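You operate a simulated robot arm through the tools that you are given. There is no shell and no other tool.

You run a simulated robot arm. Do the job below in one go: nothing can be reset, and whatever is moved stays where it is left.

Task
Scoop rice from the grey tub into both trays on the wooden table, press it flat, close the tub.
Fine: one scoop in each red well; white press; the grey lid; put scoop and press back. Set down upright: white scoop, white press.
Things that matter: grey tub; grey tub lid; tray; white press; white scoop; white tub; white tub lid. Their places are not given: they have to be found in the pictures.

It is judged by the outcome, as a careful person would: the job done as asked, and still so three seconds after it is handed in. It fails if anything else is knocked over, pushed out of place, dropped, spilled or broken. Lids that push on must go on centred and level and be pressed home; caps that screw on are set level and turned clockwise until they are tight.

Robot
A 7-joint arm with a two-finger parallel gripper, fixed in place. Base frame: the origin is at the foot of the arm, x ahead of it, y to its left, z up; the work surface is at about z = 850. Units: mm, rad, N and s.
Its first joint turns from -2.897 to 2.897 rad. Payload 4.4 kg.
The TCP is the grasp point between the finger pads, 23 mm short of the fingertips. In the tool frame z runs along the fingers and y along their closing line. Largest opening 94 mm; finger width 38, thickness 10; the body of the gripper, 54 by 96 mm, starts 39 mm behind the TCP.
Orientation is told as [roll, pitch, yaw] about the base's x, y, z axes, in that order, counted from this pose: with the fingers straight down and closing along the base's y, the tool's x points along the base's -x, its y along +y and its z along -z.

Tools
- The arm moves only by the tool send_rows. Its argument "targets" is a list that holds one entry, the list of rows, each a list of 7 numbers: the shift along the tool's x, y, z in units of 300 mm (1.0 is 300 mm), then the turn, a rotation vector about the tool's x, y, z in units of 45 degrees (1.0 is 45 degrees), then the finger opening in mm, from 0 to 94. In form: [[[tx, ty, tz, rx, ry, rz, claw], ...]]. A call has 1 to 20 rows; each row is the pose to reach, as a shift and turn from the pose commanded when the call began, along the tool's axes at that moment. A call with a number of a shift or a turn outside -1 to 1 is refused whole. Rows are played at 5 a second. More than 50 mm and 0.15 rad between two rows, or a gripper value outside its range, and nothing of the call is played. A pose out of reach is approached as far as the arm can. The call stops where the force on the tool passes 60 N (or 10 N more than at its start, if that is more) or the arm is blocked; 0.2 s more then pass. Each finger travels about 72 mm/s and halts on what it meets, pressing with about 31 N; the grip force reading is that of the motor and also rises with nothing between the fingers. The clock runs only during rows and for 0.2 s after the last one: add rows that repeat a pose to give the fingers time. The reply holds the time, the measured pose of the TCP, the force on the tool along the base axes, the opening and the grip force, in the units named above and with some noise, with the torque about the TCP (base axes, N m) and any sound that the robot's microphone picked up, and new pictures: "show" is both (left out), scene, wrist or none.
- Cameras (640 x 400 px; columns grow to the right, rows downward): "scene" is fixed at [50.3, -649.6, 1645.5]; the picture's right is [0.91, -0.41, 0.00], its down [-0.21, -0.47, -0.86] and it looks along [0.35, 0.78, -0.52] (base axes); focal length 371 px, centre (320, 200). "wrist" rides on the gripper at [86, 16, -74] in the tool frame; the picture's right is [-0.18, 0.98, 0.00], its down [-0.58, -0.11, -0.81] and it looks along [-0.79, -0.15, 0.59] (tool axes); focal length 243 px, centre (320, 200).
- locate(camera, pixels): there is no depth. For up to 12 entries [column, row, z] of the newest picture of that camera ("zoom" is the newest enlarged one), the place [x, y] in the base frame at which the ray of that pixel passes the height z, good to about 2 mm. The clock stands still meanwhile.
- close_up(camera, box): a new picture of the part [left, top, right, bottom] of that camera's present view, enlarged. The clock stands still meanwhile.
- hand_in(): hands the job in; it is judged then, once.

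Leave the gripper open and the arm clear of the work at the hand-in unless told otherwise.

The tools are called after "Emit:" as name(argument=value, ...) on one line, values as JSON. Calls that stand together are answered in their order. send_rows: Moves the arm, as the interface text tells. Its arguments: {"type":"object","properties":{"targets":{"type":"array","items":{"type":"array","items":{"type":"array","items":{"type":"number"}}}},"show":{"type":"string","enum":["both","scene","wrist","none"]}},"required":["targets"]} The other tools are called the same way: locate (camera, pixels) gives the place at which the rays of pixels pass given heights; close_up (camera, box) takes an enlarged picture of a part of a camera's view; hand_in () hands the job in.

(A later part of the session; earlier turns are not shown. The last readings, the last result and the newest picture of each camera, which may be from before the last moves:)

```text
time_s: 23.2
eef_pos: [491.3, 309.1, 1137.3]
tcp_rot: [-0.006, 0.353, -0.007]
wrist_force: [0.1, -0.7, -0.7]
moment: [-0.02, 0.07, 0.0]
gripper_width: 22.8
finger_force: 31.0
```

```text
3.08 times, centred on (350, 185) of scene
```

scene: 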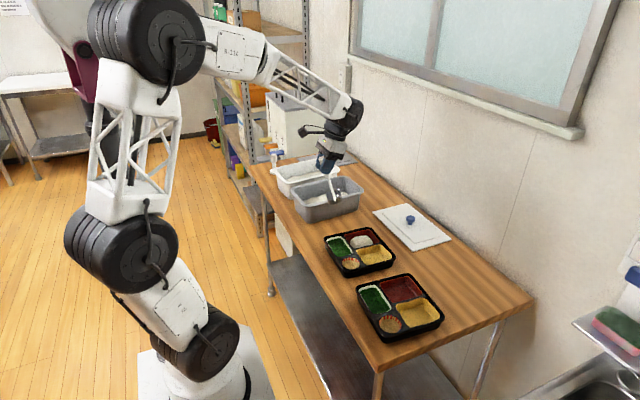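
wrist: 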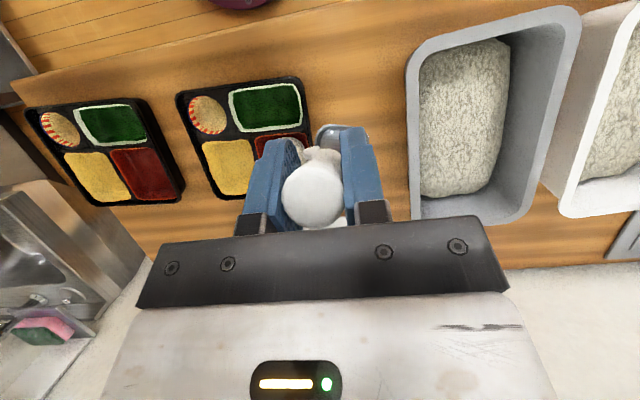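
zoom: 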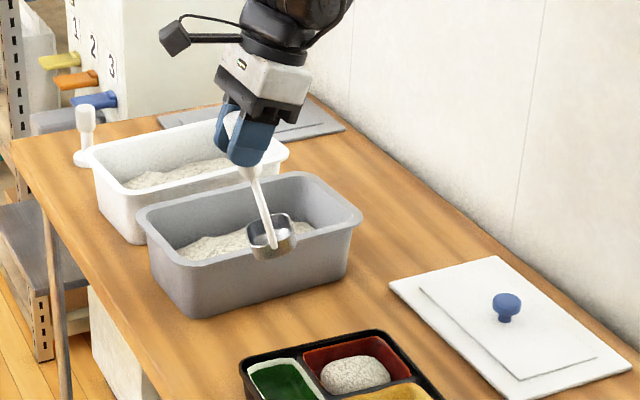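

The arm reaches this lean and the scoop is still tilted about 20°. I'll lean a further 20°.

Emit:
send_rows(targets=[[[0, 0, 0, 0, 0.148, 0, 10], [0, 0, 0, 0, 0.296, 0, 10], [0, 0, 0, 0, 0.444, 0, 10], [0, 0, 0, 0, 0.444, 0, 10]]])

Emit:
close_up(camera="scene", box=[300, 140, 380, 210])

```text
time_s: 24.2
eef_pos: [491.4, 309.2, 1138.7]
tcp_rot: [-0.007, 0.699, -0.009]
wrist_force: [-0.1, 0.6, -1.3]
moment: [0.01, 0.0, 0.01]
gripper_width: 23.0
finger_force: 31.1
```

scene: 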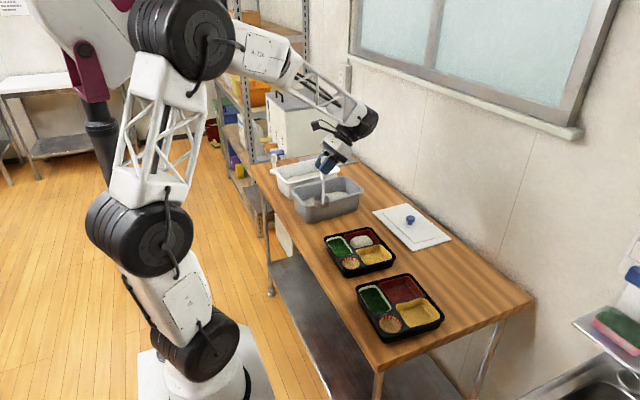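
wrist: 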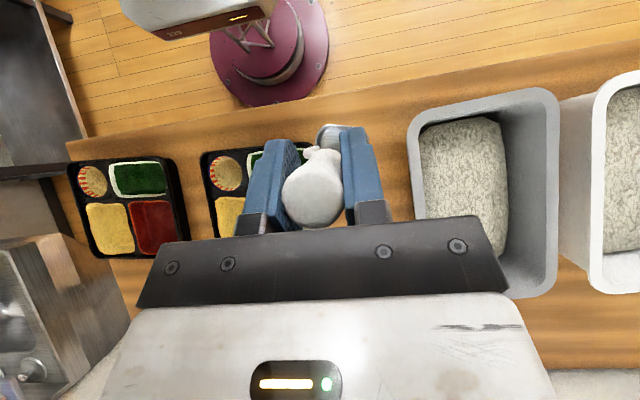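

```text
5.71 times, centred on (340, 175) of scene
```

zoom: 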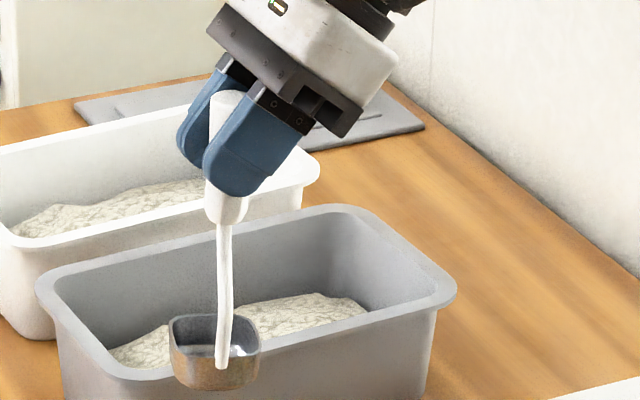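

The scoop is nearly upright now. I'll take a tighter close-up to see the exact attitude of the cup and handle.

Emit:
close_up(camera="scene", box=[308, 150, 348, 210])

Emit:
close_up(camera="wrist", box=[240, 80, 400, 240])

```text
6.67 times, centred on (328, 180) of scene
```

zoom: 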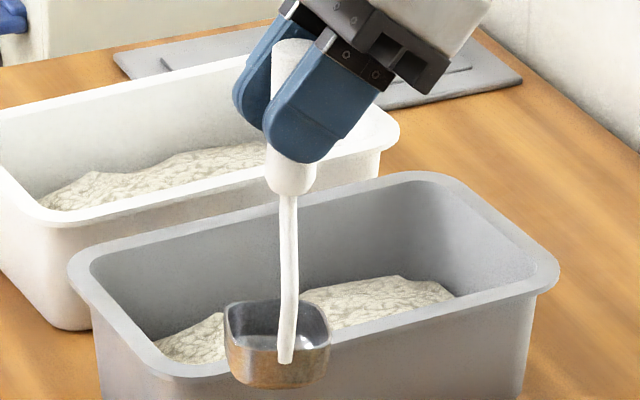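

```text
2.50 times, centred on (320, 160) of wrist
```

zoom: 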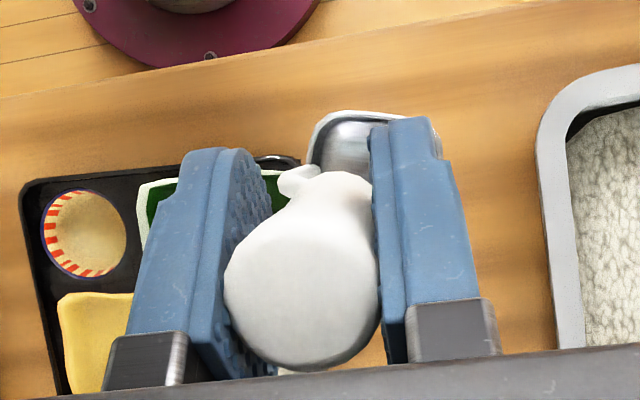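

The scoop is upright within about 2°, but it has also turned roughly 22° clockwise about its axis. I'll turn the hand 22° back and lower the scoop over its home spot to just above the table.

Emit:
send_rows(targets=[[[-0.104, -0.003, 0.087, 0.105, 0, -0.125, 10], [-0.189, -0.003, 0.189, 0.21, 0, -0.25, 10], [-0.264, -0.003, 0.279, 0.314, 0, -0.3745, 10], [-0.297, -0.003, 0.317, 0.314, 0, -0.3745, 10], [-0.297, -0.003, 0.317, 0.314, 0, -0.3745, 10]]])

Emit:
close_up(camera="scene", box=[305, 185, 355, 245])

```text
time_s: 25.4
eef_pos: [499.6, 309.9, 1007.7]
tcp_rot: [-0.004, 0.702, 0.377]
wrist_force: [-0.6, 0.5, -0.7]
moment: [0.01, 0.01, -0.01]
gripper_width: 23.0
finger_force: 31.0
```

scene: 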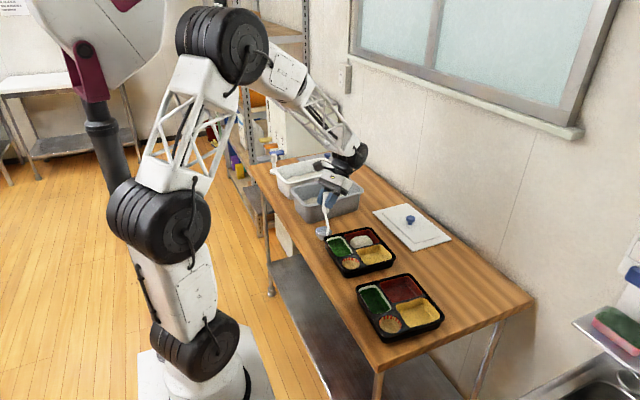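
wrist: 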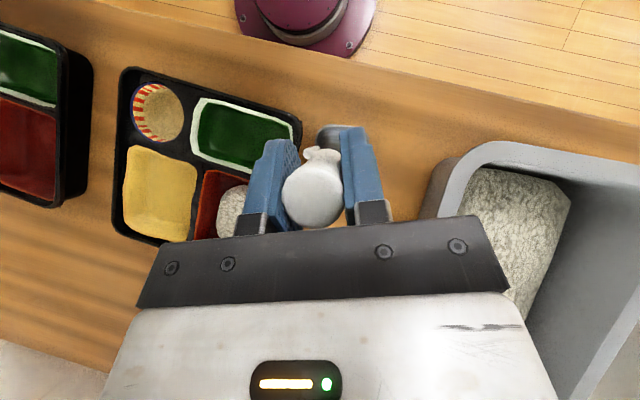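

```text
6.67 times, centred on (330, 215) of scene
```

zoom: 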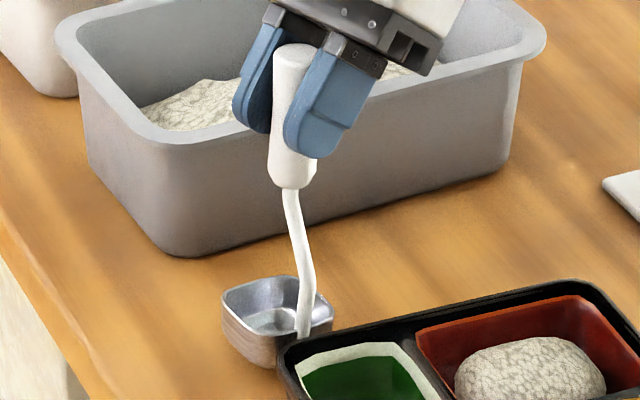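

The attitude matches the original, with the cup about 5 mm above the table. I'll check the cup's distance to the nudged tray before setting it down.

Emit:
locate(camera="scene", pixels=[[320, 242, 882], [324.7, 237.5, 882], [357.5, 230, 882], [365, 227.3, 882], [392.4, 259.7, 882], [395.5, 257.7, 882], [323.5, 230.7, 880], [326, 192.5, 1038], [343, 281.1, 850], [345.7, 278.1, 850]])

Emit:
locate(camera="wrist", pixels=[[124, 68, 882], [112, 228, 882], [300, 125, 882]])

Emit:
close_up(camera="scene", box=[310, 210, 470, 360])

```text
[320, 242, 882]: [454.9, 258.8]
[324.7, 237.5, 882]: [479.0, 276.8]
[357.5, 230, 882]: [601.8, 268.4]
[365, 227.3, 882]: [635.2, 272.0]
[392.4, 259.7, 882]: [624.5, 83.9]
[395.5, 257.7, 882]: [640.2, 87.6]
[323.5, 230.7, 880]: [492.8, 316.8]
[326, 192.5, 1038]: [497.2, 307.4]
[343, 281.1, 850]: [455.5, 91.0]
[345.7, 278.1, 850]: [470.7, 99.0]
```

```text
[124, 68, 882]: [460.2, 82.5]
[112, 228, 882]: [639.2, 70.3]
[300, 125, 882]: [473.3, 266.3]
```

```text
2.67 times, centred on (390, 285) of scene
```

zoom: 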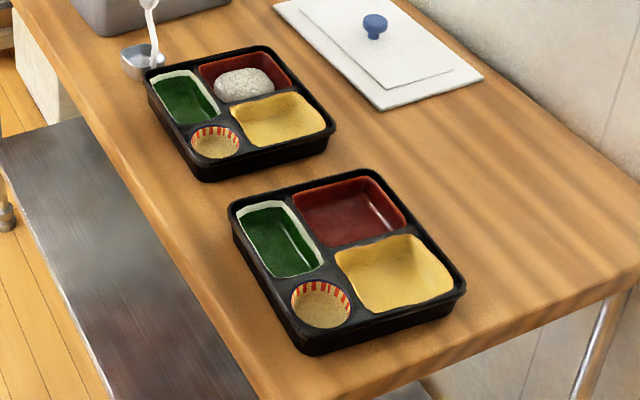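

The cup has about 15 mm of clearance from the tray, which moved about +15 mm in x and +6 mm in y; I'll ease the tray back later. Now I'll lower the scoop in 1–2 mm steps until it touches.

Emit:
send_rows(targets=[[[-0.0043, 0, 0.0051, 0, 0, 0, 10], [-0.0086, 0, 0.0102, 0, 0, 0, 10], [-0.0107, 0, 0.0128, 0, 0, 0, 10], [-0.0107, 0, 0.0128, 0, 0, 0, 10]]], show="none")

Emit:
close_up(camera="scene", box=[305, 185, 355, 245])

```text
time_s: 26.4
eef_pos: [498.2, 307.9, 1003.7]
tcp_rot: [-0.005, 0.7, 0.376]
wrist_force: [-1.9, 0.2, 8.8]
moment: [0.2, 0.18, 0.02]
gripper_width: 22.8
finger_force: 31.6
```

```text
6.67 times, centred on (330, 215) of scene
```

zoom: 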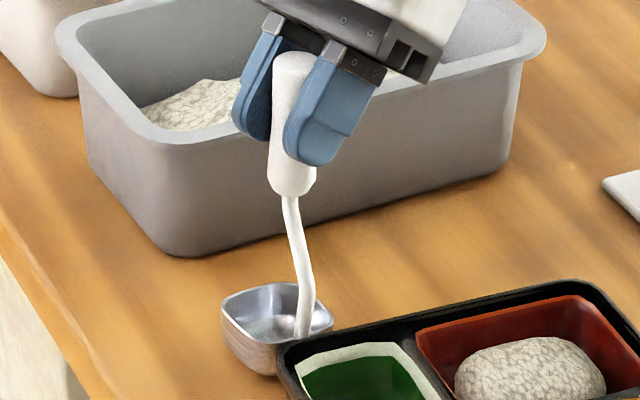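

Contact is made with about 10 N. I'll open the fingers and back away along the finger direction.

Emit:
send_rows(targets=[[[0, 0, 0, 0, 0, 0, 40], [0, 0, 0, 0, 0, 0, 70], [0, 0, 0, 0, 0, 0, 80], [0, 0, 0, 0, 0, 0, 80], [0, 0, -0.06, 0, 0, 0, 80], [0, 0, -0.18, 0, 0, 0, 80], [0, 0, -0.3, 0, 0, 0, 80], [0, 0, -0.42, 0, 0, 0, 80]]])

Emit:
close_up(camera="scene", box=[305, 185, 355, 245])

```text
time_s: 28.2
eef_pos: [574.9, 339.1, 1100.0]
tcp_rot: [-0.005, 0.704, 0.375]
wrist_force: [-0.3, -0.6, -0.5]
moment: [0.0, 0.0, 0.01]
gripper_width: 79.9
finger_force: 0.1
```

scene: 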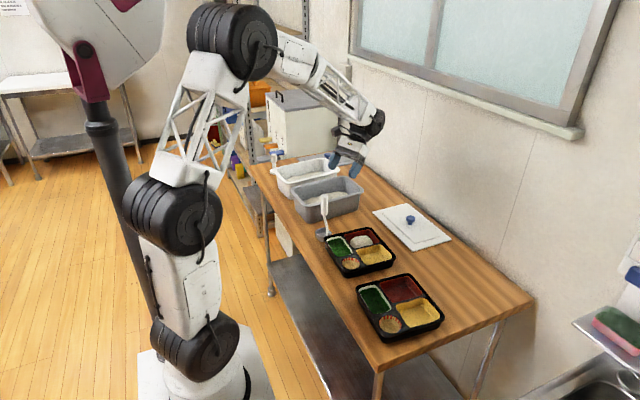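
wrist: 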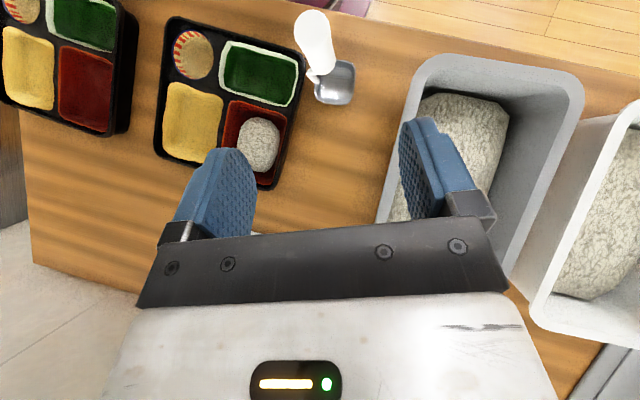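

```text
6.67 times, centred on (330, 215) of scene
```

zoom: 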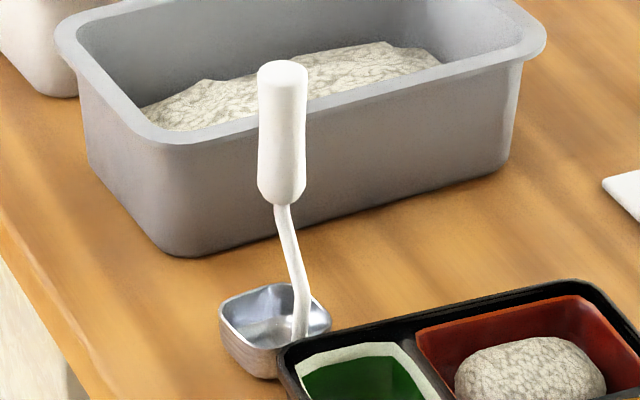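

The scoop stands upright at home. With the hand empty, I'll move to the far side of the first tray, fingers closed and straight down, ready to ease the tray back to its original place.

Emit:
send_rows(targets=[[[-0.057, -0.091, 0.025, -0.028, -0.148, 0.076, 40], [-0.113, -0.181, 0.05, -0.056, -0.295, 0.153, 0], [-0.17, -0.272, 0.075, -0.084, -0.443, 0.229, 0], [-0.226, -0.363, 0.099, -0.112, -0.59, 0.305, 0], [-0.283, -0.453, 0.124, -0.14, -0.738, 0.381, 0], [-0.339, -0.544, 0.149, -0.168, -0.8855, 0.4575, 0], [-0.339, -0.544, 0.149, -0.168, -0.8855, 0.4575, 0]]])

Emit:
close_up(camera="scene", box=[310, 210, 470, 360])

```text
time_s: 29.8
eef_pos: [678.4, 206.9, 1001.4]
tcp_rot: [0.0, -0.004, 0.004]
wrist_force: [0.1, 0.0, 0.0]
moment: [0.01, 0.01, -0.02]
gripper_width: 0.1
finger_force: 31.1
```

scene: 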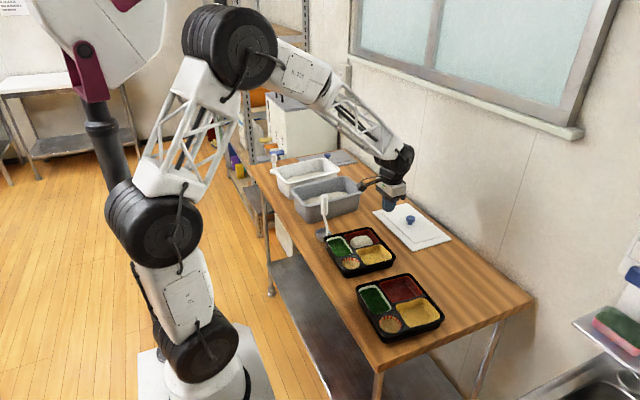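
wrist: 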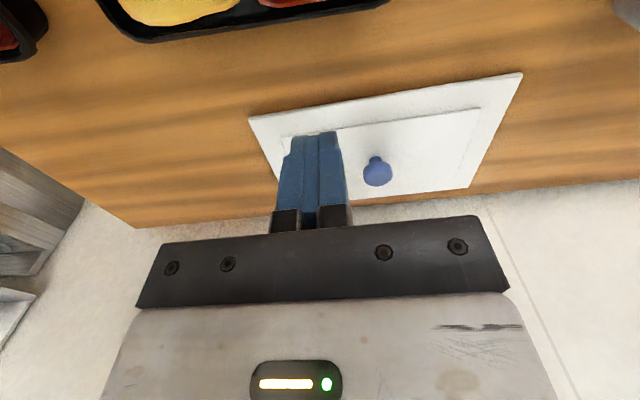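

```text
2.67 times, centred on (390, 285) of scene
```

zoom: 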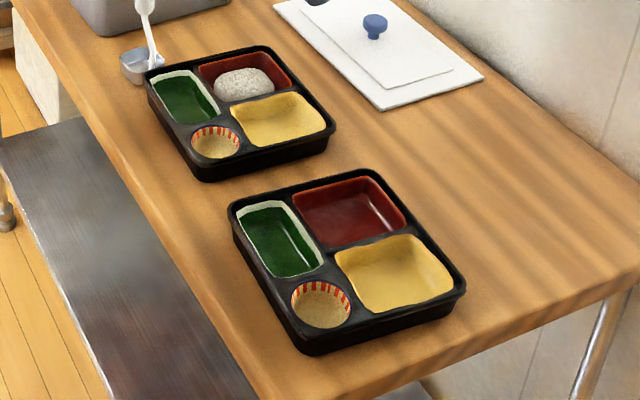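

I'll measure the tray's near edge and the white lid edge from this view, so the push distance and clearances are known.

Emit:
locate(camera="wrist", pixels=[[140, 41, 882], [220, 30, 882], [300, 18, 882], [370, 8, 882], [388, 4, 882], [248, 119, 853], [522, 73, 853]])

Emit:
locate(camera="scene", pixels=[[396, 257, 882], [367, 228, 882], [325, 239, 882], [346, 278, 850], [376, 207.5, 853], [411.5, 250.5, 853]])

```text
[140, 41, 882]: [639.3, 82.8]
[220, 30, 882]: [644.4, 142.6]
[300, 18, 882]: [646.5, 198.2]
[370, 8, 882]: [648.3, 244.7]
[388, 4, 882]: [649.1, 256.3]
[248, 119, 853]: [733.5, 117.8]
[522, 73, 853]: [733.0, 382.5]
```

```text
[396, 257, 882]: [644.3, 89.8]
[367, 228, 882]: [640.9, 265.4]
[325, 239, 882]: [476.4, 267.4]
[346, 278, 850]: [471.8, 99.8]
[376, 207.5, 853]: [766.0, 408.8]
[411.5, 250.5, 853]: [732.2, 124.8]
```

The tray's far edge runs from x 639 to 649 and was originally about 625. I'll lower the closed fingers just beyond it and push gently towards the robot about 19 mm, then check.

Emit:
send_rows(targets=[[[0, 0, 0.14, 0, 0, 0, 0], [0, 0, 0.28, 0, 0, 0, 0], [0, 0, 0.385, 0, 0, 0, 0], [0.03, 0, 0.385, 0, 0, 0, 0], [0.045, 0, 0.385, 0, 0, 0, 0], [0.06, 0, 0.385, 0, 0, 0, 0], [0.075, 0, 0.385, 0, 0, 0, 0], [0.09, 0, 0.385, 0, 0, 0, 0], [0.105, 0, 0.385, 0, 0, 0, 0], [0.105, 0, 0.385, 0, 0, 0, 0]]])

Emit:
close_up(camera="scene", box=[310, 210, 470, 360])

```text
time_s: 32.0
eef_pos: [647.8, 203.7, 886.7]
tcp_rot: [-0.001, -0.004, 0.005]
wrist_force: [0.6, -0.7, 1.2]
moment: [0.01, -0.02, 0.03]
gripper_width: 0.0
finger_force: 31.2
```

scene: 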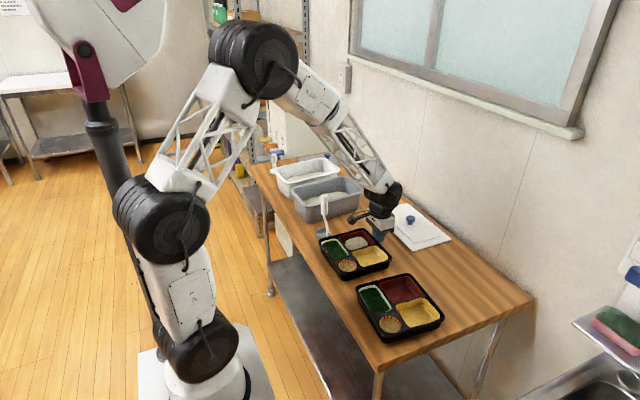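
wrist: 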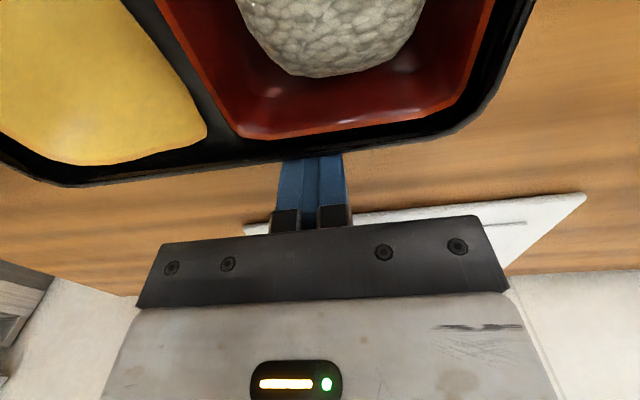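

```text
2.67 times, centred on (390, 285) of scene
```

zoom: 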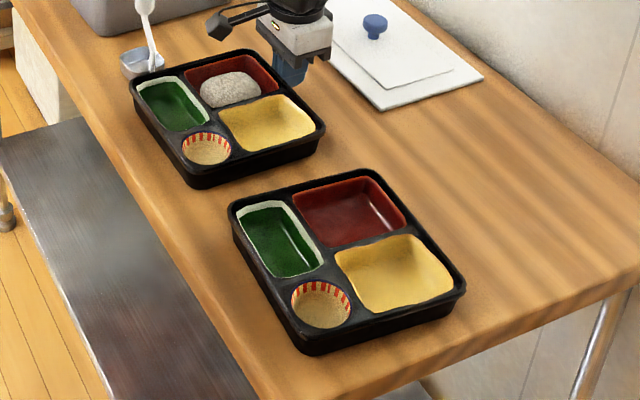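

The tray's corners now match the original picture within about 1 px. I'll back off, rise, and then test with the empty hand that the tipping pose for the second tray is reachable.

Emit:
send_rows(targets=[[[-0.05, 0, 0, 0, 0, 0, 0], [-0.05, 0, -0.12, 0, 0, 0, 0], [-0.05, 0, -0.28, 0, 0, 0, 0], [-0.02, -0.1, -0.42, 0, 0, 0, 0], [0.05, -0.22, -0.5, 0, 0, 0, 0], [0.12, -0.35, -0.55, 0, 0, 0, 0], [0.2, -0.47, -0.6, 0, 0, 0, 0], [0.3, -0.58, -0.6, 0, 0, 0, 0], [0.4, -0.7, -0.6, 0, 0, 0, 0], [0.5, -0.8, -0.6, 0, 0, 0, 0]]])

Emit:
close_up(camera="scene", box=[310, 210, 470, 360])

```text
refused: row 4 steps farther than a row can; nothing moved
```

```text
2.67 times, centred on (390, 285) of scene
```

zoom: 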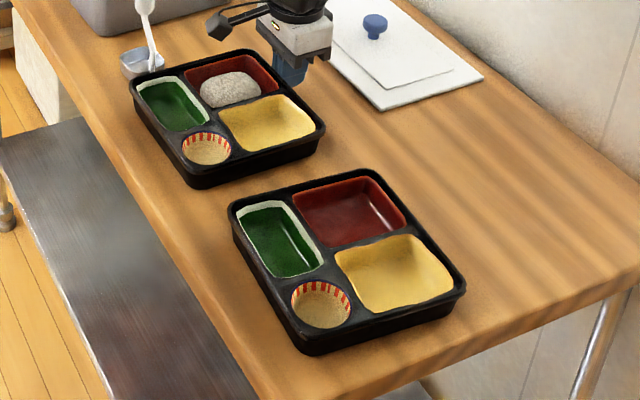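

One row stepped too far, so nothing moved. I'll send the same path with smaller steps.

Emit:
send_rows(targets=[[[-0.05, 0, 0, 0, 0, 0, 0], [-0.05, 0, -0.12, 0, 0, 0, 0], [-0.05, 0, -0.26, 0, 0, 0, 0], [-0.05, -0.05, -0.4, 0, 0, 0, 0], [0.0, -0.15, -0.5, 0, 0, 0, 0], [0.07, -0.25, -0.55, 0, 0, 0, 0], [0.15, -0.36, -0.6, 0, 0, 0, 0], [0.24, -0.47, -0.6, 0, 0, 0, 0], [0.33, -0.58, -0.6, 0, 0, 0, 0], [0.42, -0.69, -0.6, 0, 0, 0, 0], [0.51, -0.8, -0.6, 0, 0, 0, 0], [0.59, -0.8, -0.6, 0, 0, 0, 0]]])

Emit:
close_up(camera="scene", box=[310, 210, 470, 360])

```text
time_s: 34.6
eef_pos: [471.4, -38.0, 1063.8]
tcp_rot: [-0.002, -0.002, 0.004]
wrist_force: [-0.4, 0.9, 0.0]
moment: [0.01, 0.0, 0.0]
gripper_width: 0.0
finger_force: 31.0
```

scene: 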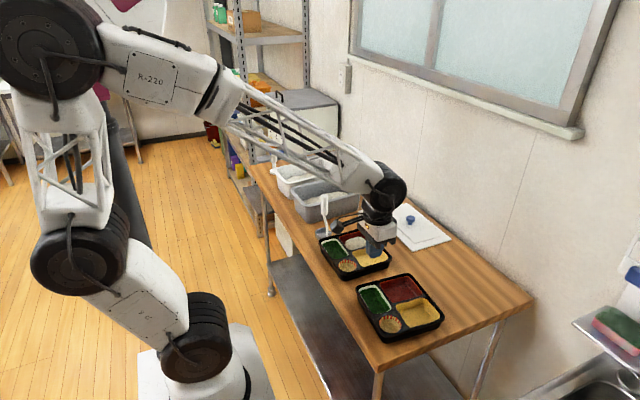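
wrist: 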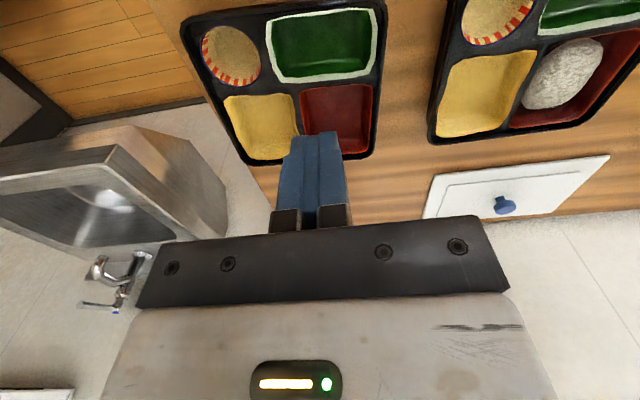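

```text
2.67 times, centred on (390, 285) of scene
```

zoom: 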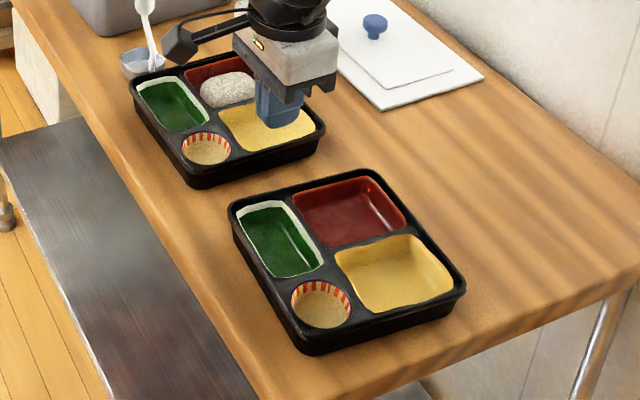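

Now I'll test the tipping tilt in the air here: −24°, then −32°, watching that the measured pose follows.

Emit:
send_rows(targets=[[[0, 0, 0, 0, -0.178, 0, 0], [0, 0, 0, 0, -0.356, 0, 0], [0, 0, 0, 0, -0.533, 0, 0], [0, 0, 0, 0, -0.533, 0, 0]]], show="scene")

```text
time_s: 35.6
eef_pos: [471.7, -36.3, 1065.0]
tcp_rot: [-0.002, -0.422, 0.003]
wrist_force: [0.0, -1.0, 0.4]
moment: [0.0, 0.0, -0.03]
gripper_width: 0.0
finger_force: 31.0
```

scene: 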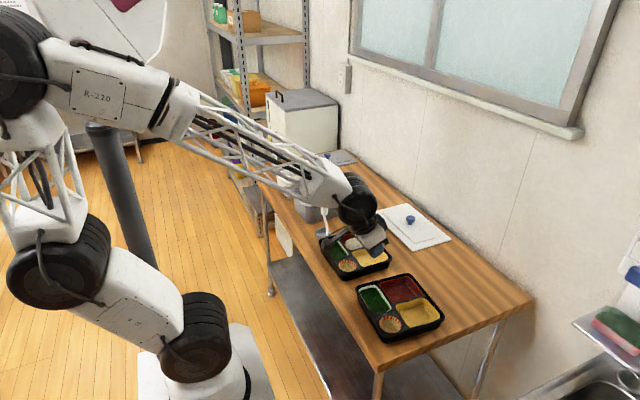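

The pose follows exactly. I'll lower in two small steps to see if z 1000 holds at this tilt.

Emit:
send_rows(targets=[[[0.041, 0, 0.091, 0, 0, 0, 0], [0.041, 0, 0.091, 0, 0, 0, 0]]], show="none")

Emit:
send_rows(targets=[[[0.041, 0, 0.091, 0, 0, 0, 0], [0.041, 0, 0.091, 0, 0, 0, 0]]], show="scene")

```text
time_s: 36.2
eef_pos: [469.8, -37.2, 1034.8]
tcp_rot: [-0.002, -0.424, 0.005]
wrist_force: [0.7, -0.5, 0.5]
moment: [0.04, 0.02, -0.01]
gripper_width: 0.1
finger_force: 31.0
```

```text
time_s: 36.8
eef_pos: [470.0, -37.0, 1005.4]
tcp_rot: [-0.003, -0.421, 0.003]
wrist_force: [0.5, 1.0, 0.9]
moment: [0.05, 0.02, -0.01]
gripper_width: 0.0
finger_force: 30.7
```

scene: 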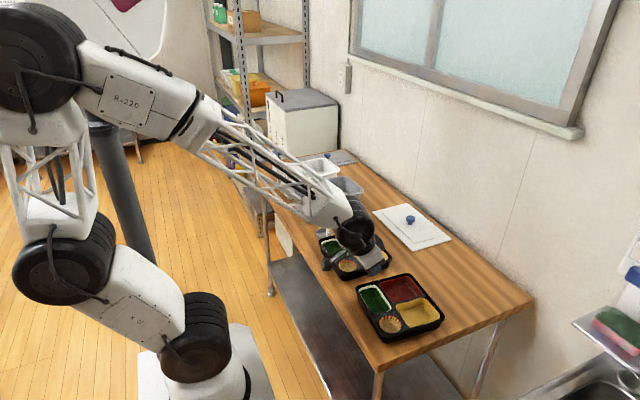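

That works at −24°. One more test step of 8°.

Emit:
send_rows(targets=[[[0, 0, 0, 0, -0.089, 0, 0], [0, 0, 0, 0, -0.178, 0, 0]]], show="none")

```text
time_s: 37.4
eef_pos: [470.6, -37.0, 1005.1]
tcp_rot: [-0.004, -0.561, 0.005]
wrist_force: [-0.2, 0.7, -0.3]
moment: [0.0, 0.01, 0.02]
gripper_width: 0.1
finger_force: 31.4
```

−32° is also reachable, so if I grip the scoop with the hand leaning +45°, tipping the scoop about 75° stays in reach. I'll return towards the scoop in two moves.

Emit:
send_rows(targets=[[[-0.076, 0.087, -0.028, 0, 0.148, 0, 0], [-0.153, 0.174, -0.055, 0, 0.297, 0, 0], [-0.229, 0.261, -0.083, 0, 0.445, 0, 0], [-0.305, 0.349, -0.111, 0, 0.593, 0, 0], [-0.382, 0.436, -0.138, 0, 0.742, 0, 0], [-0.458, 0.523, -0.166, 0, 0.89, 0, 0]]], show="none")

```text
time_s: 38.8
eef_pos: [559.7, 119.1, 1118.1]
tcp_rot: [-0.001, 0.137, 0.003]
wrist_force: [0.6, -0.1, -0.4]
moment: [0.02, -0.01, 0.0]
gripper_width: 0.0
finger_force: 30.9
```

Now to the pre-grasp spot beyond the scoop, leaning +45° with the fingers opening to 80 mm.

Emit:
send_rows(targets=[[[-0.015, 0.126, 0.01, 0, 0.165, 0, 80], [-0.03, 0.252, 0.02, 0, 0.33, 0, 80], [-0.044, 0.378, 0.03, 0, 0.495, 0, 80], [-0.059, 0.504, 0.04, 0, 0.66, 0, 80], [-0.074, 0.63, 0.05, 0, 0.825, 0, 80], [-0.074, 0.63, 0.05, 0, 0.825, 0, 80]]])

Emit:
close_up(camera="wrist", box=[240, 0, 400, 100])

Emit:
close_up(camera="scene", box=[295, 180, 355, 245])

```text
time_s: 40.2
eef_pos: [578.7, 311.2, 1100.5]
tcp_rot: [-0.002, 0.789, 0.003]
wrist_force: [-0.1, -0.2, -0.5]
moment: [0.03, -0.01, 0.01]
gripper_width: 80.1
finger_force: 0.1
```

scene: 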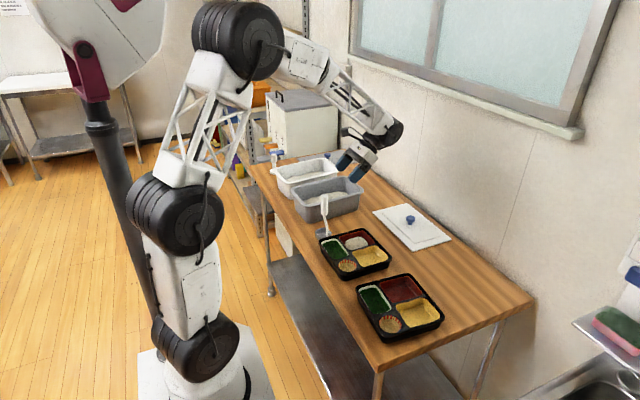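
wrist: 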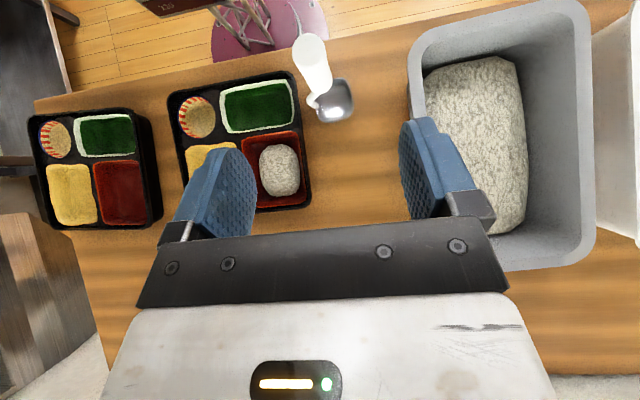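

```text
4.00 times, centred on (320, 50) of wrist
```

zoom: 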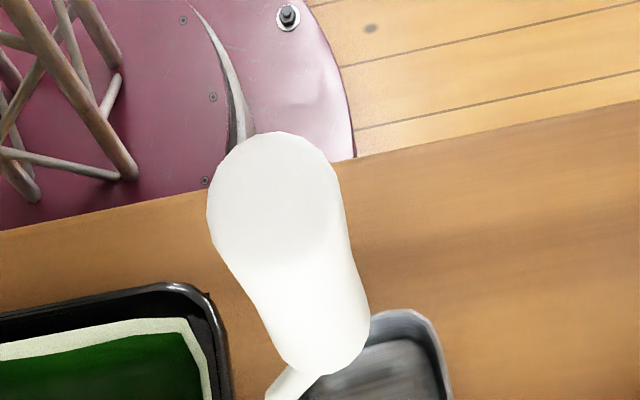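

```text
6.15 times, centred on (325, 212) of scene
```

zoom: 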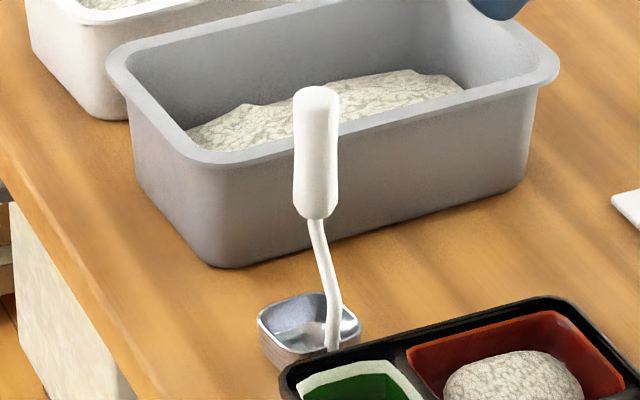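

I'll triangulate the handle top and neck from both cameras.

Emit:
locate(camera="wrist", pixels=[[309, 49, 1030], [309, 49, 1035], [309, 49, 1040], [320, 91, 950], [320, 91, 960], [336, 96, 875]])

Emit:
locate(camera="scene", pixels=[[324.5, 194.9, 1030], [324.5, 194.9, 1035], [324.5, 194.9, 1040], [324.2, 215, 950], [324.2, 215, 960], [323.3, 231.5, 875]])

```text
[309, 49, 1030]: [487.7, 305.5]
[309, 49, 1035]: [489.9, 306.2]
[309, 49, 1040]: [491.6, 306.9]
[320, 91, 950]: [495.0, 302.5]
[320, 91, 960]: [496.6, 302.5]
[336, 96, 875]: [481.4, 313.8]
```

```text
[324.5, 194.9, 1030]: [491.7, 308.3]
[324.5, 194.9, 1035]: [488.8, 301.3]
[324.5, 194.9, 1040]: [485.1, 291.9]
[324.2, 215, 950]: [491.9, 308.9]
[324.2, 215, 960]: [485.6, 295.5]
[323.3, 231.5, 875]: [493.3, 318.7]
```

The handle axis is at about (491, 305.5) with its top at z 1031. I'll advance along the fingers to TCP (491, 305.5, 1003) and close.

Emit:
send_rows(targets=[[[-0.0215, -0.0133, 0.13, 0, 0, 0, 80], [-0.0215, -0.0133, 0.26, 0, 0, 0, 80], [-0.0215, -0.0133, 0.36, 0, 0, 0, 80], [-0.0215, -0.0133, 0.437, 0, 0, 0, 80], [-0.0215, -0.0133, 0.437, 0, 0, 0, 80], [-0.0215, -0.0133, 0.437, 0, 0, 0, 40], [-0.0215, -0.0133, 0.437, 0, 0, 0, 10], [-0.0215, -0.0133, 0.437, 0, 0, 0, 10], [-0.0215, -0.0133, 0.437, 0, 0, 0, 10], [-0.0215, -0.0133, 0.437, 0, 0, 0, 10]]])

Emit:
close_up(camera="scene", box=[295, 180, 355, 245])

```text
time_s: 42.4
eef_pos: [491.7, 304.1, 1003.8]
tcp_rot: [-0.004, 0.786, 0.001]
wrist_force: [-0.4, 0.1, -0.3]
moment: [0.02, 0.0, -0.02]
gripper_width: 22.9
finger_force: 30.8
```

scene: 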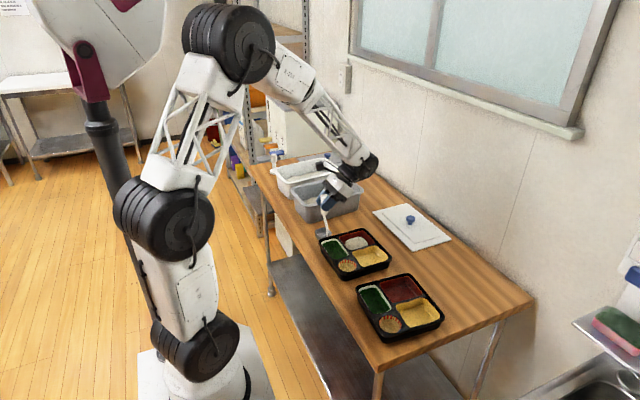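
wrist: 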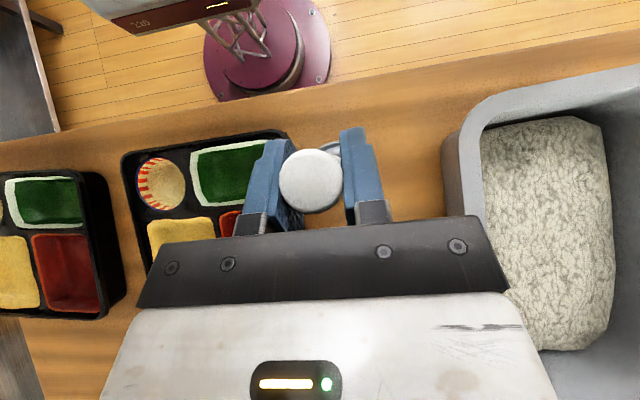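

```text
6.15 times, centred on (325, 212) of scene
```

zoom: 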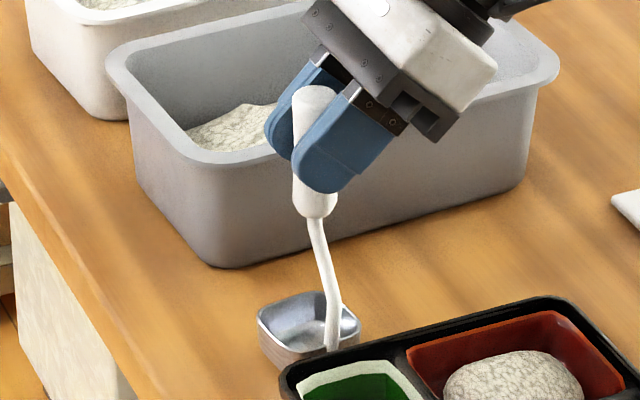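

The handle is gripped at 22.9 mm with the hand leaning. I'll lift the scoop straight up 135 mm and carry it over the grey tub.

Emit:
send_rows(targets=[[[0.06, 0, -0.06, 0, 0, 0, 10], [0.15, 0, -0.149, 0, 0, 0, 10], [0.24, 0, -0.238, 0, 0, 0, 10], [0.319, 0, -0.317, 0, 0, 0, 10], [0.287, 0.105, -0.35, 0, 0, 0, 10], [0.254, 0.211, -0.382, 0, 0, 0, 10], [0.222, 0.316, -0.415, 0, 0, 0, 10], [0.189, 0.422, -0.447, 0, 0, 0, 10], [0.157, 0.527, -0.48, 0, 0, 0, 10], [0.157, 0.527, -0.48, 0, 0, 0, 10]]])

Emit:
close_up(camera="scene", box=[280, 120, 408, 230])

```text
time_s: 44.6
eef_pos: [559.9, 461.9, 1137.3]
tcp_rot: [-0.003, 0.785, 0.003]
wrist_force: [0.4, -0.3, 0.0]
moment: [0.03, -0.03, 0.0]
gripper_width: 23.3
finger_force: 31.1
```

scene: 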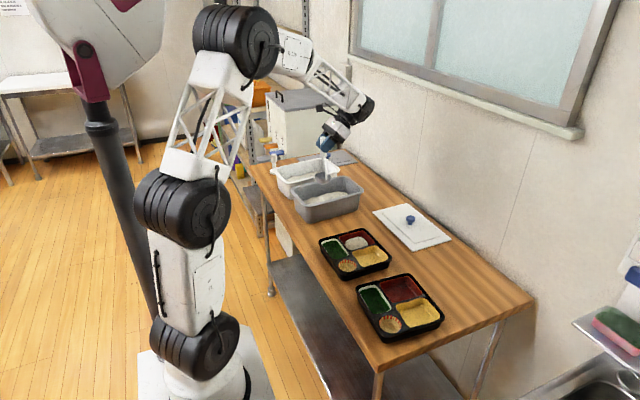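
wrist: 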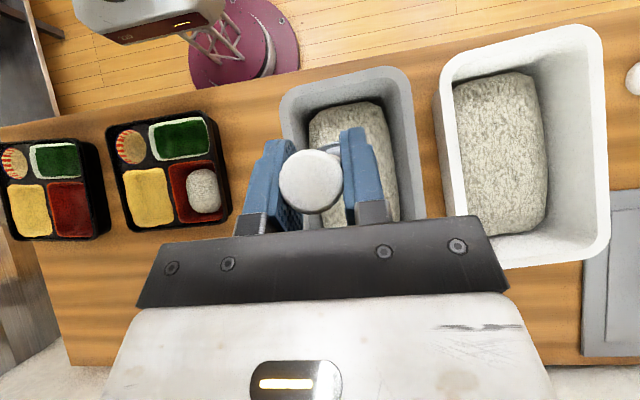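

```text
3.64 times, centred on (344, 175) of scene
```

zoom: 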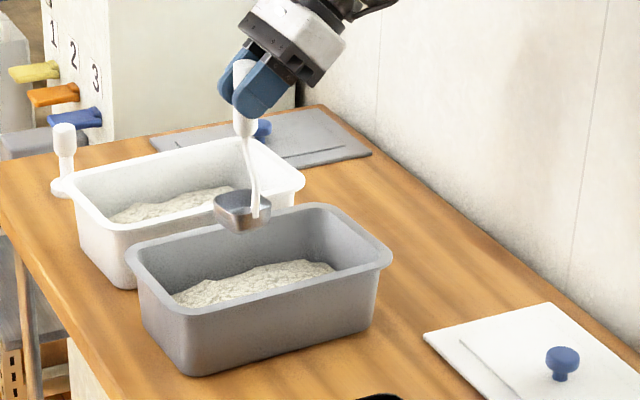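

The cup is upright over the tub. I'll do the same dig: tilt 40°, go in, sweep while levelling.

Emit:
send_rows(targets=[[[0.019, 0, 0.019, 0, -0.178, 0, 10], [0.028, 0, 0.047, 0, -0.356, 0, 10], [0.033, 0, 0.085, 0, -0.533, 0, 10], [0.031, 0, 0.13, 0, -0.711, 0, 10], [0.018, 0, 0.183, 0, -0.889, 0, 10], [-0.079, 0, 0.279, 0, -0.889, 0, 10], [-0.138, 0, 0.338, 0, -0.889, 0, 10], [-0.192, 0, 0.393, 0, -0.889, 0, 10], [-0.218, 0, 0.419, 0, -0.889, 0, 10], [-0.24, 0, 0.441, 0, -0.889, 0, 10], [-0.223, 0, 0.414, 0, -0.711, 0, 10], [-0.213, 0, 0.386, 0, -0.533, 0, 10], [-0.219, 0, 0.355, 0, -0.356, 0, 10], [-0.234, 0, 0.32, 0, -0.178, 0, 10], [-0.262, 0, 0.285, 0, 0, 0, 10], [-0.262, 0, 0.285, 0, 0, 0, 10]]])

Emit:
close_up(camera="scene", box=[280, 120, 408, 230])

```text
time_s: 48.0
eef_pos: [556.1, 463.3, 1024.1]
tcp_rot: [-0.004, 0.788, 0.002]
wrist_force: [0.5, 0.2, -1.5]
moment: [-0.04, 0.01, 0.0]
gripper_width: 23.2
finger_force: 31.4
```

scene: 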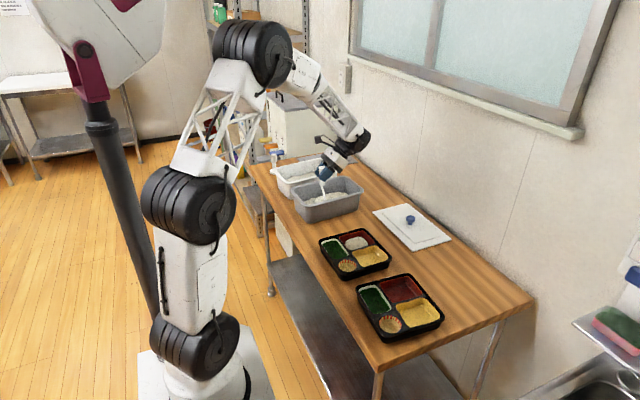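
wrist: 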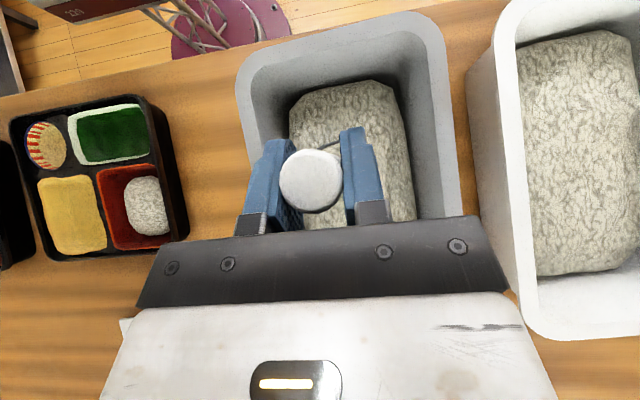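

```text
3.64 times, centred on (344, 175) of scene
```

zoom: 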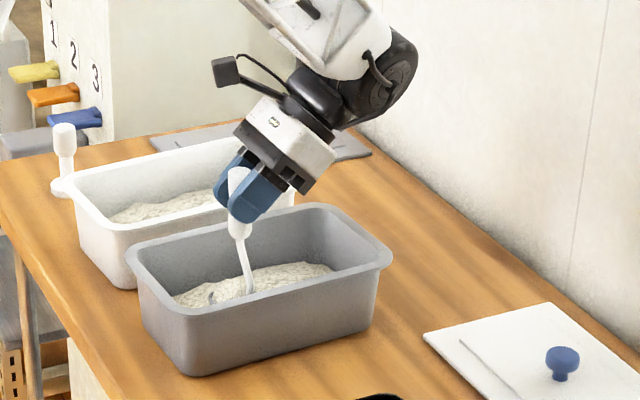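

I'll lift it straight out and check the cup.

Emit:
send_rows(targets=[[[0.04, 0, -0.04, 0, 0, 0, 10], [0.1, 0, -0.1, 0, 0, 0, 10], [0.17, 0, -0.17, 0, 0, 0, 10], [0.24, 0, -0.24, 0, 0, 0, 10], [0.29, 0, -0.29, 0, 0, 0, 10], [0.29, 0, -0.29, 0, 0, 0, 10]]], show="scene")

Emit:
close_up(camera="scene", box=[300, 130, 364, 190])

```text
time_s: 49.4
eef_pos: [555.1, 462.5, 1146.4]
tcp_rot: [-0.002, 0.785, 0.0]
wrist_force: [-0.2, 0.4, -1.6]
moment: [0.03, -0.01, 0.01]
gripper_width: 22.9
finger_force: 30.9
```

scene: 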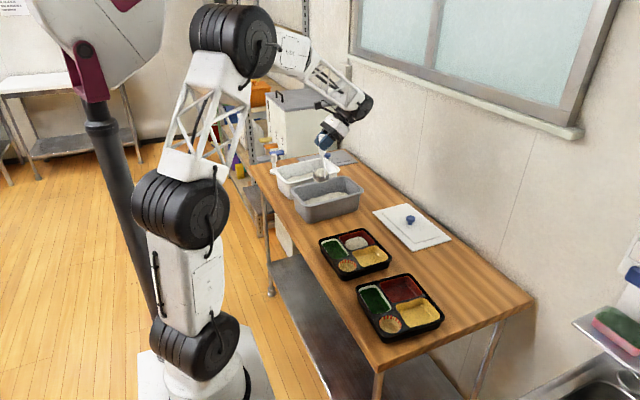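

```text
6.67 times, centred on (332, 160) of scene
```

zoom: 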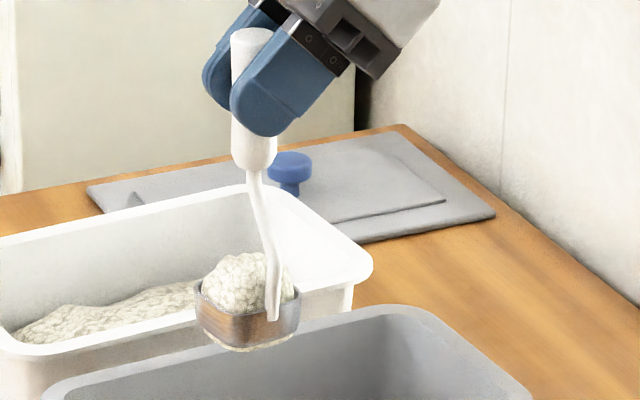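

The cup is heaped again. I'll carry it level at this height towards the second tray in two gentle moves.

Emit:
send_rows(targets=[[[-0.002, -0.05, -0.002, 0, 0, 0, 10], [-0.004, -0.15, -0.004, 0, 0, 0, 10], [-0.008, -0.28, -0.008, 0, 0, 0, 10], [-0.012, -0.41, -0.012, 0, 0, 0, 10], [-0.016, -0.54, -0.016, 0, 0, 0, 10], [-0.02, -0.67, -0.02, 0, 0, 0, 10], [-0.022, -0.77, -0.022, 0, 0, 0, 10], [-0.024, -0.833, -0.024, 0, 0, 0, 10]]], show="none")

Emit:
send_rows(targets=[[[-0.002, -0.05, -0.002, 0, 0, 0, 10], [-0.004, -0.15, -0.004, 0, 0, 0, 10], [-0.008, -0.28, -0.008, 0, 0, 0, 10], [-0.012, -0.41, -0.012, 0, 0, 0, 10], [-0.016, -0.54, -0.016, 0, 0, 0, 10], [-0.02, -0.67, -0.02, 0, 0, 0, 10], [-0.022, -0.77, -0.022, 0, 0, 0, 10], [-0.024, -0.833, -0.024, 0, 0, 0, 10], [-0.024, -0.833, -0.024, 0, 0, 0, 10]]])

Emit:
close_up(camera="scene", box=[330, 170, 470, 330])

```text
time_s: 51.2
eef_pos: [565.1, 213.7, 1147.8]
tcp_rot: [-0.004, 0.785, 0.002]
wrist_force: [0.2, -0.7, -1.7]
moment: [0.02, -0.03, 0.02]
gripper_width: 23.0
finger_force: 31.2
```

```text
time_s: 53.2
eef_pos: [577.3, -37.9, 1147.5]
tcp_rot: [-0.004, 0.784, 0.003]
wrist_force: [0.1, -0.6, -1.2]
moment: [-0.06, 0.0, 0.0]
gripper_width: 23.2
finger_force: 31.3
```

scene: 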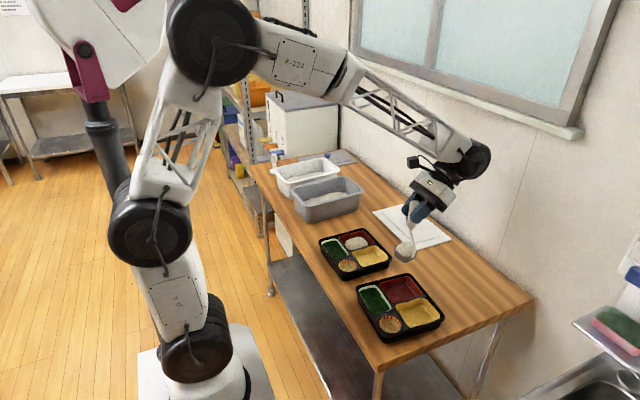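
wrist: 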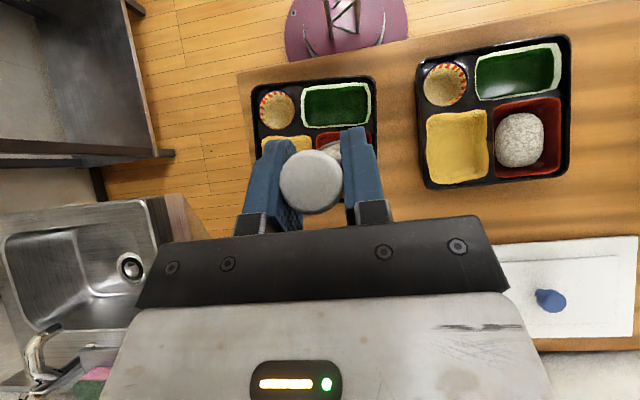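

```text
2.50 times, centred on (400, 250) of scene
```

zoom: 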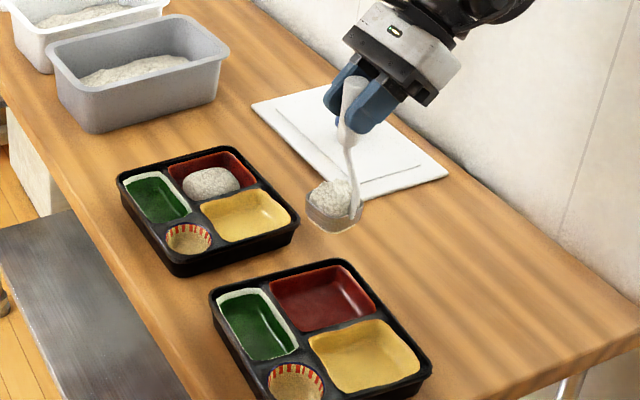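

I'm over the second tray's red well with the rice intact. I'll lower it and tip to 40°, keeping the pouring lip over the well.

Emit:
send_rows(targets=[[[-0.108, 0, 0.108, 0, 0, 0, 10], [-0.179, 0, 0.179, 0, 0, 0, 10], [-0.2145, 0, 0.2145, 0, 0, 0, 10], [-0.182, 0, 0.239, 0, -0.178, 0, 10], [-0.151, 0, 0.273, 0, -0.356, 0, 10], [-0.126, 0, 0.313, 0, -0.533, 0, 10], [-0.108, 0, 0.356, 0, -0.711, 0, 10], [-0.099, 0, 0.404, 0, -0.889, 0, 10], [-0.099, 0, 0.404, 0, -0.889, 0, 10]]])

Emit:
close_up(camera="scene", box=[330, 210, 470, 330])

Emit:
close_up(camera="wrist", box=[200, 0, 440, 180])

```text
time_s: 55.2
eef_pos: [510.3, -36.8, 1040.9]
tcp_rot: [-0.001, 0.085, 0.003]
wrist_force: [1.3, 1.2, -1.9]
moment: [0.0, 0.12, 0.02]
gripper_width: 23.0
finger_force: 30.8
```

scene: 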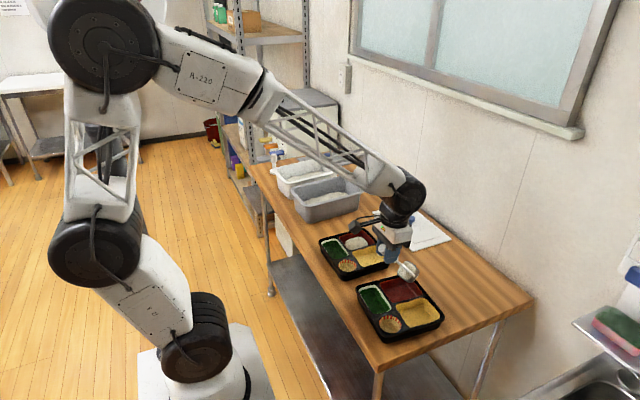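
wrist: 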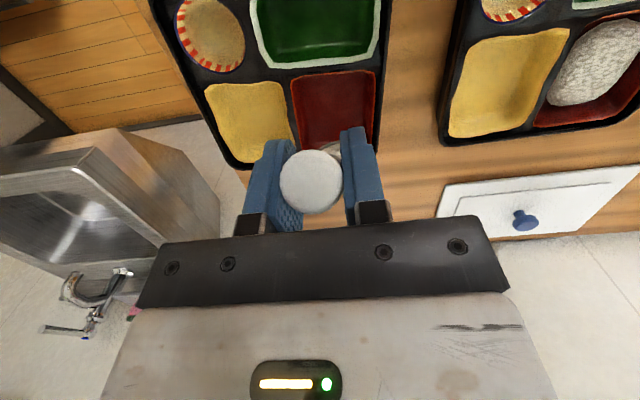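

```text
3.33 times, centred on (400, 270) of scene
```

zoom: 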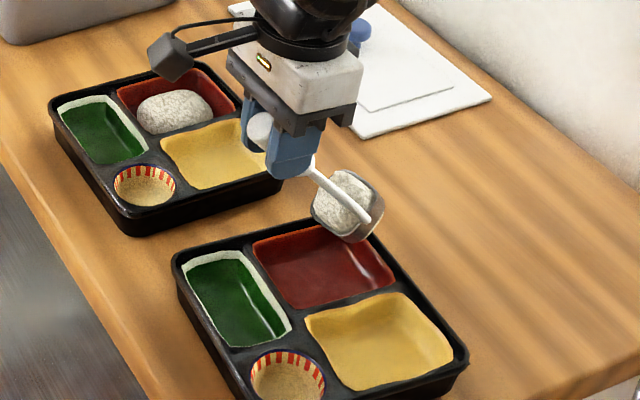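

```text
2.22 times, centred on (320, 90) of wrist
```

zoom: 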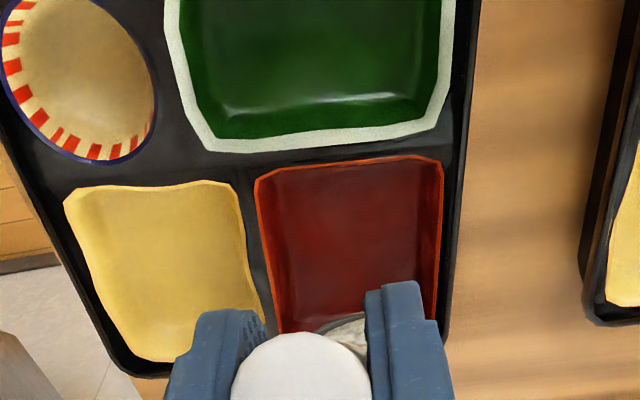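

I'll verify where the lip sits relative to red well 2.

Emit:
locate(camera="wrist", pixels=[[291.7, 81, 880], [374.9, 71, 880], [299, 150, 880], [372, 146, 880]])

Emit:
locate(camera="scene", pixels=[[398.6, 273, 928], [398.6, 273, 915], [380, 282, 880], [404, 275, 880], [422, 294, 880], [393, 303, 880]])

```text
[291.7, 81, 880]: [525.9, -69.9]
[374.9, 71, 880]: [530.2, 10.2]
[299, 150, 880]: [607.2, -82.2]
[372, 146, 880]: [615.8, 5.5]
```

```text
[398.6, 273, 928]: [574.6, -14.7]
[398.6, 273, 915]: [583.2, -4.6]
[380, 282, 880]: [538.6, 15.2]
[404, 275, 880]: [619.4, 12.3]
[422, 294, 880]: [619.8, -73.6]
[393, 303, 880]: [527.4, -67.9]
```

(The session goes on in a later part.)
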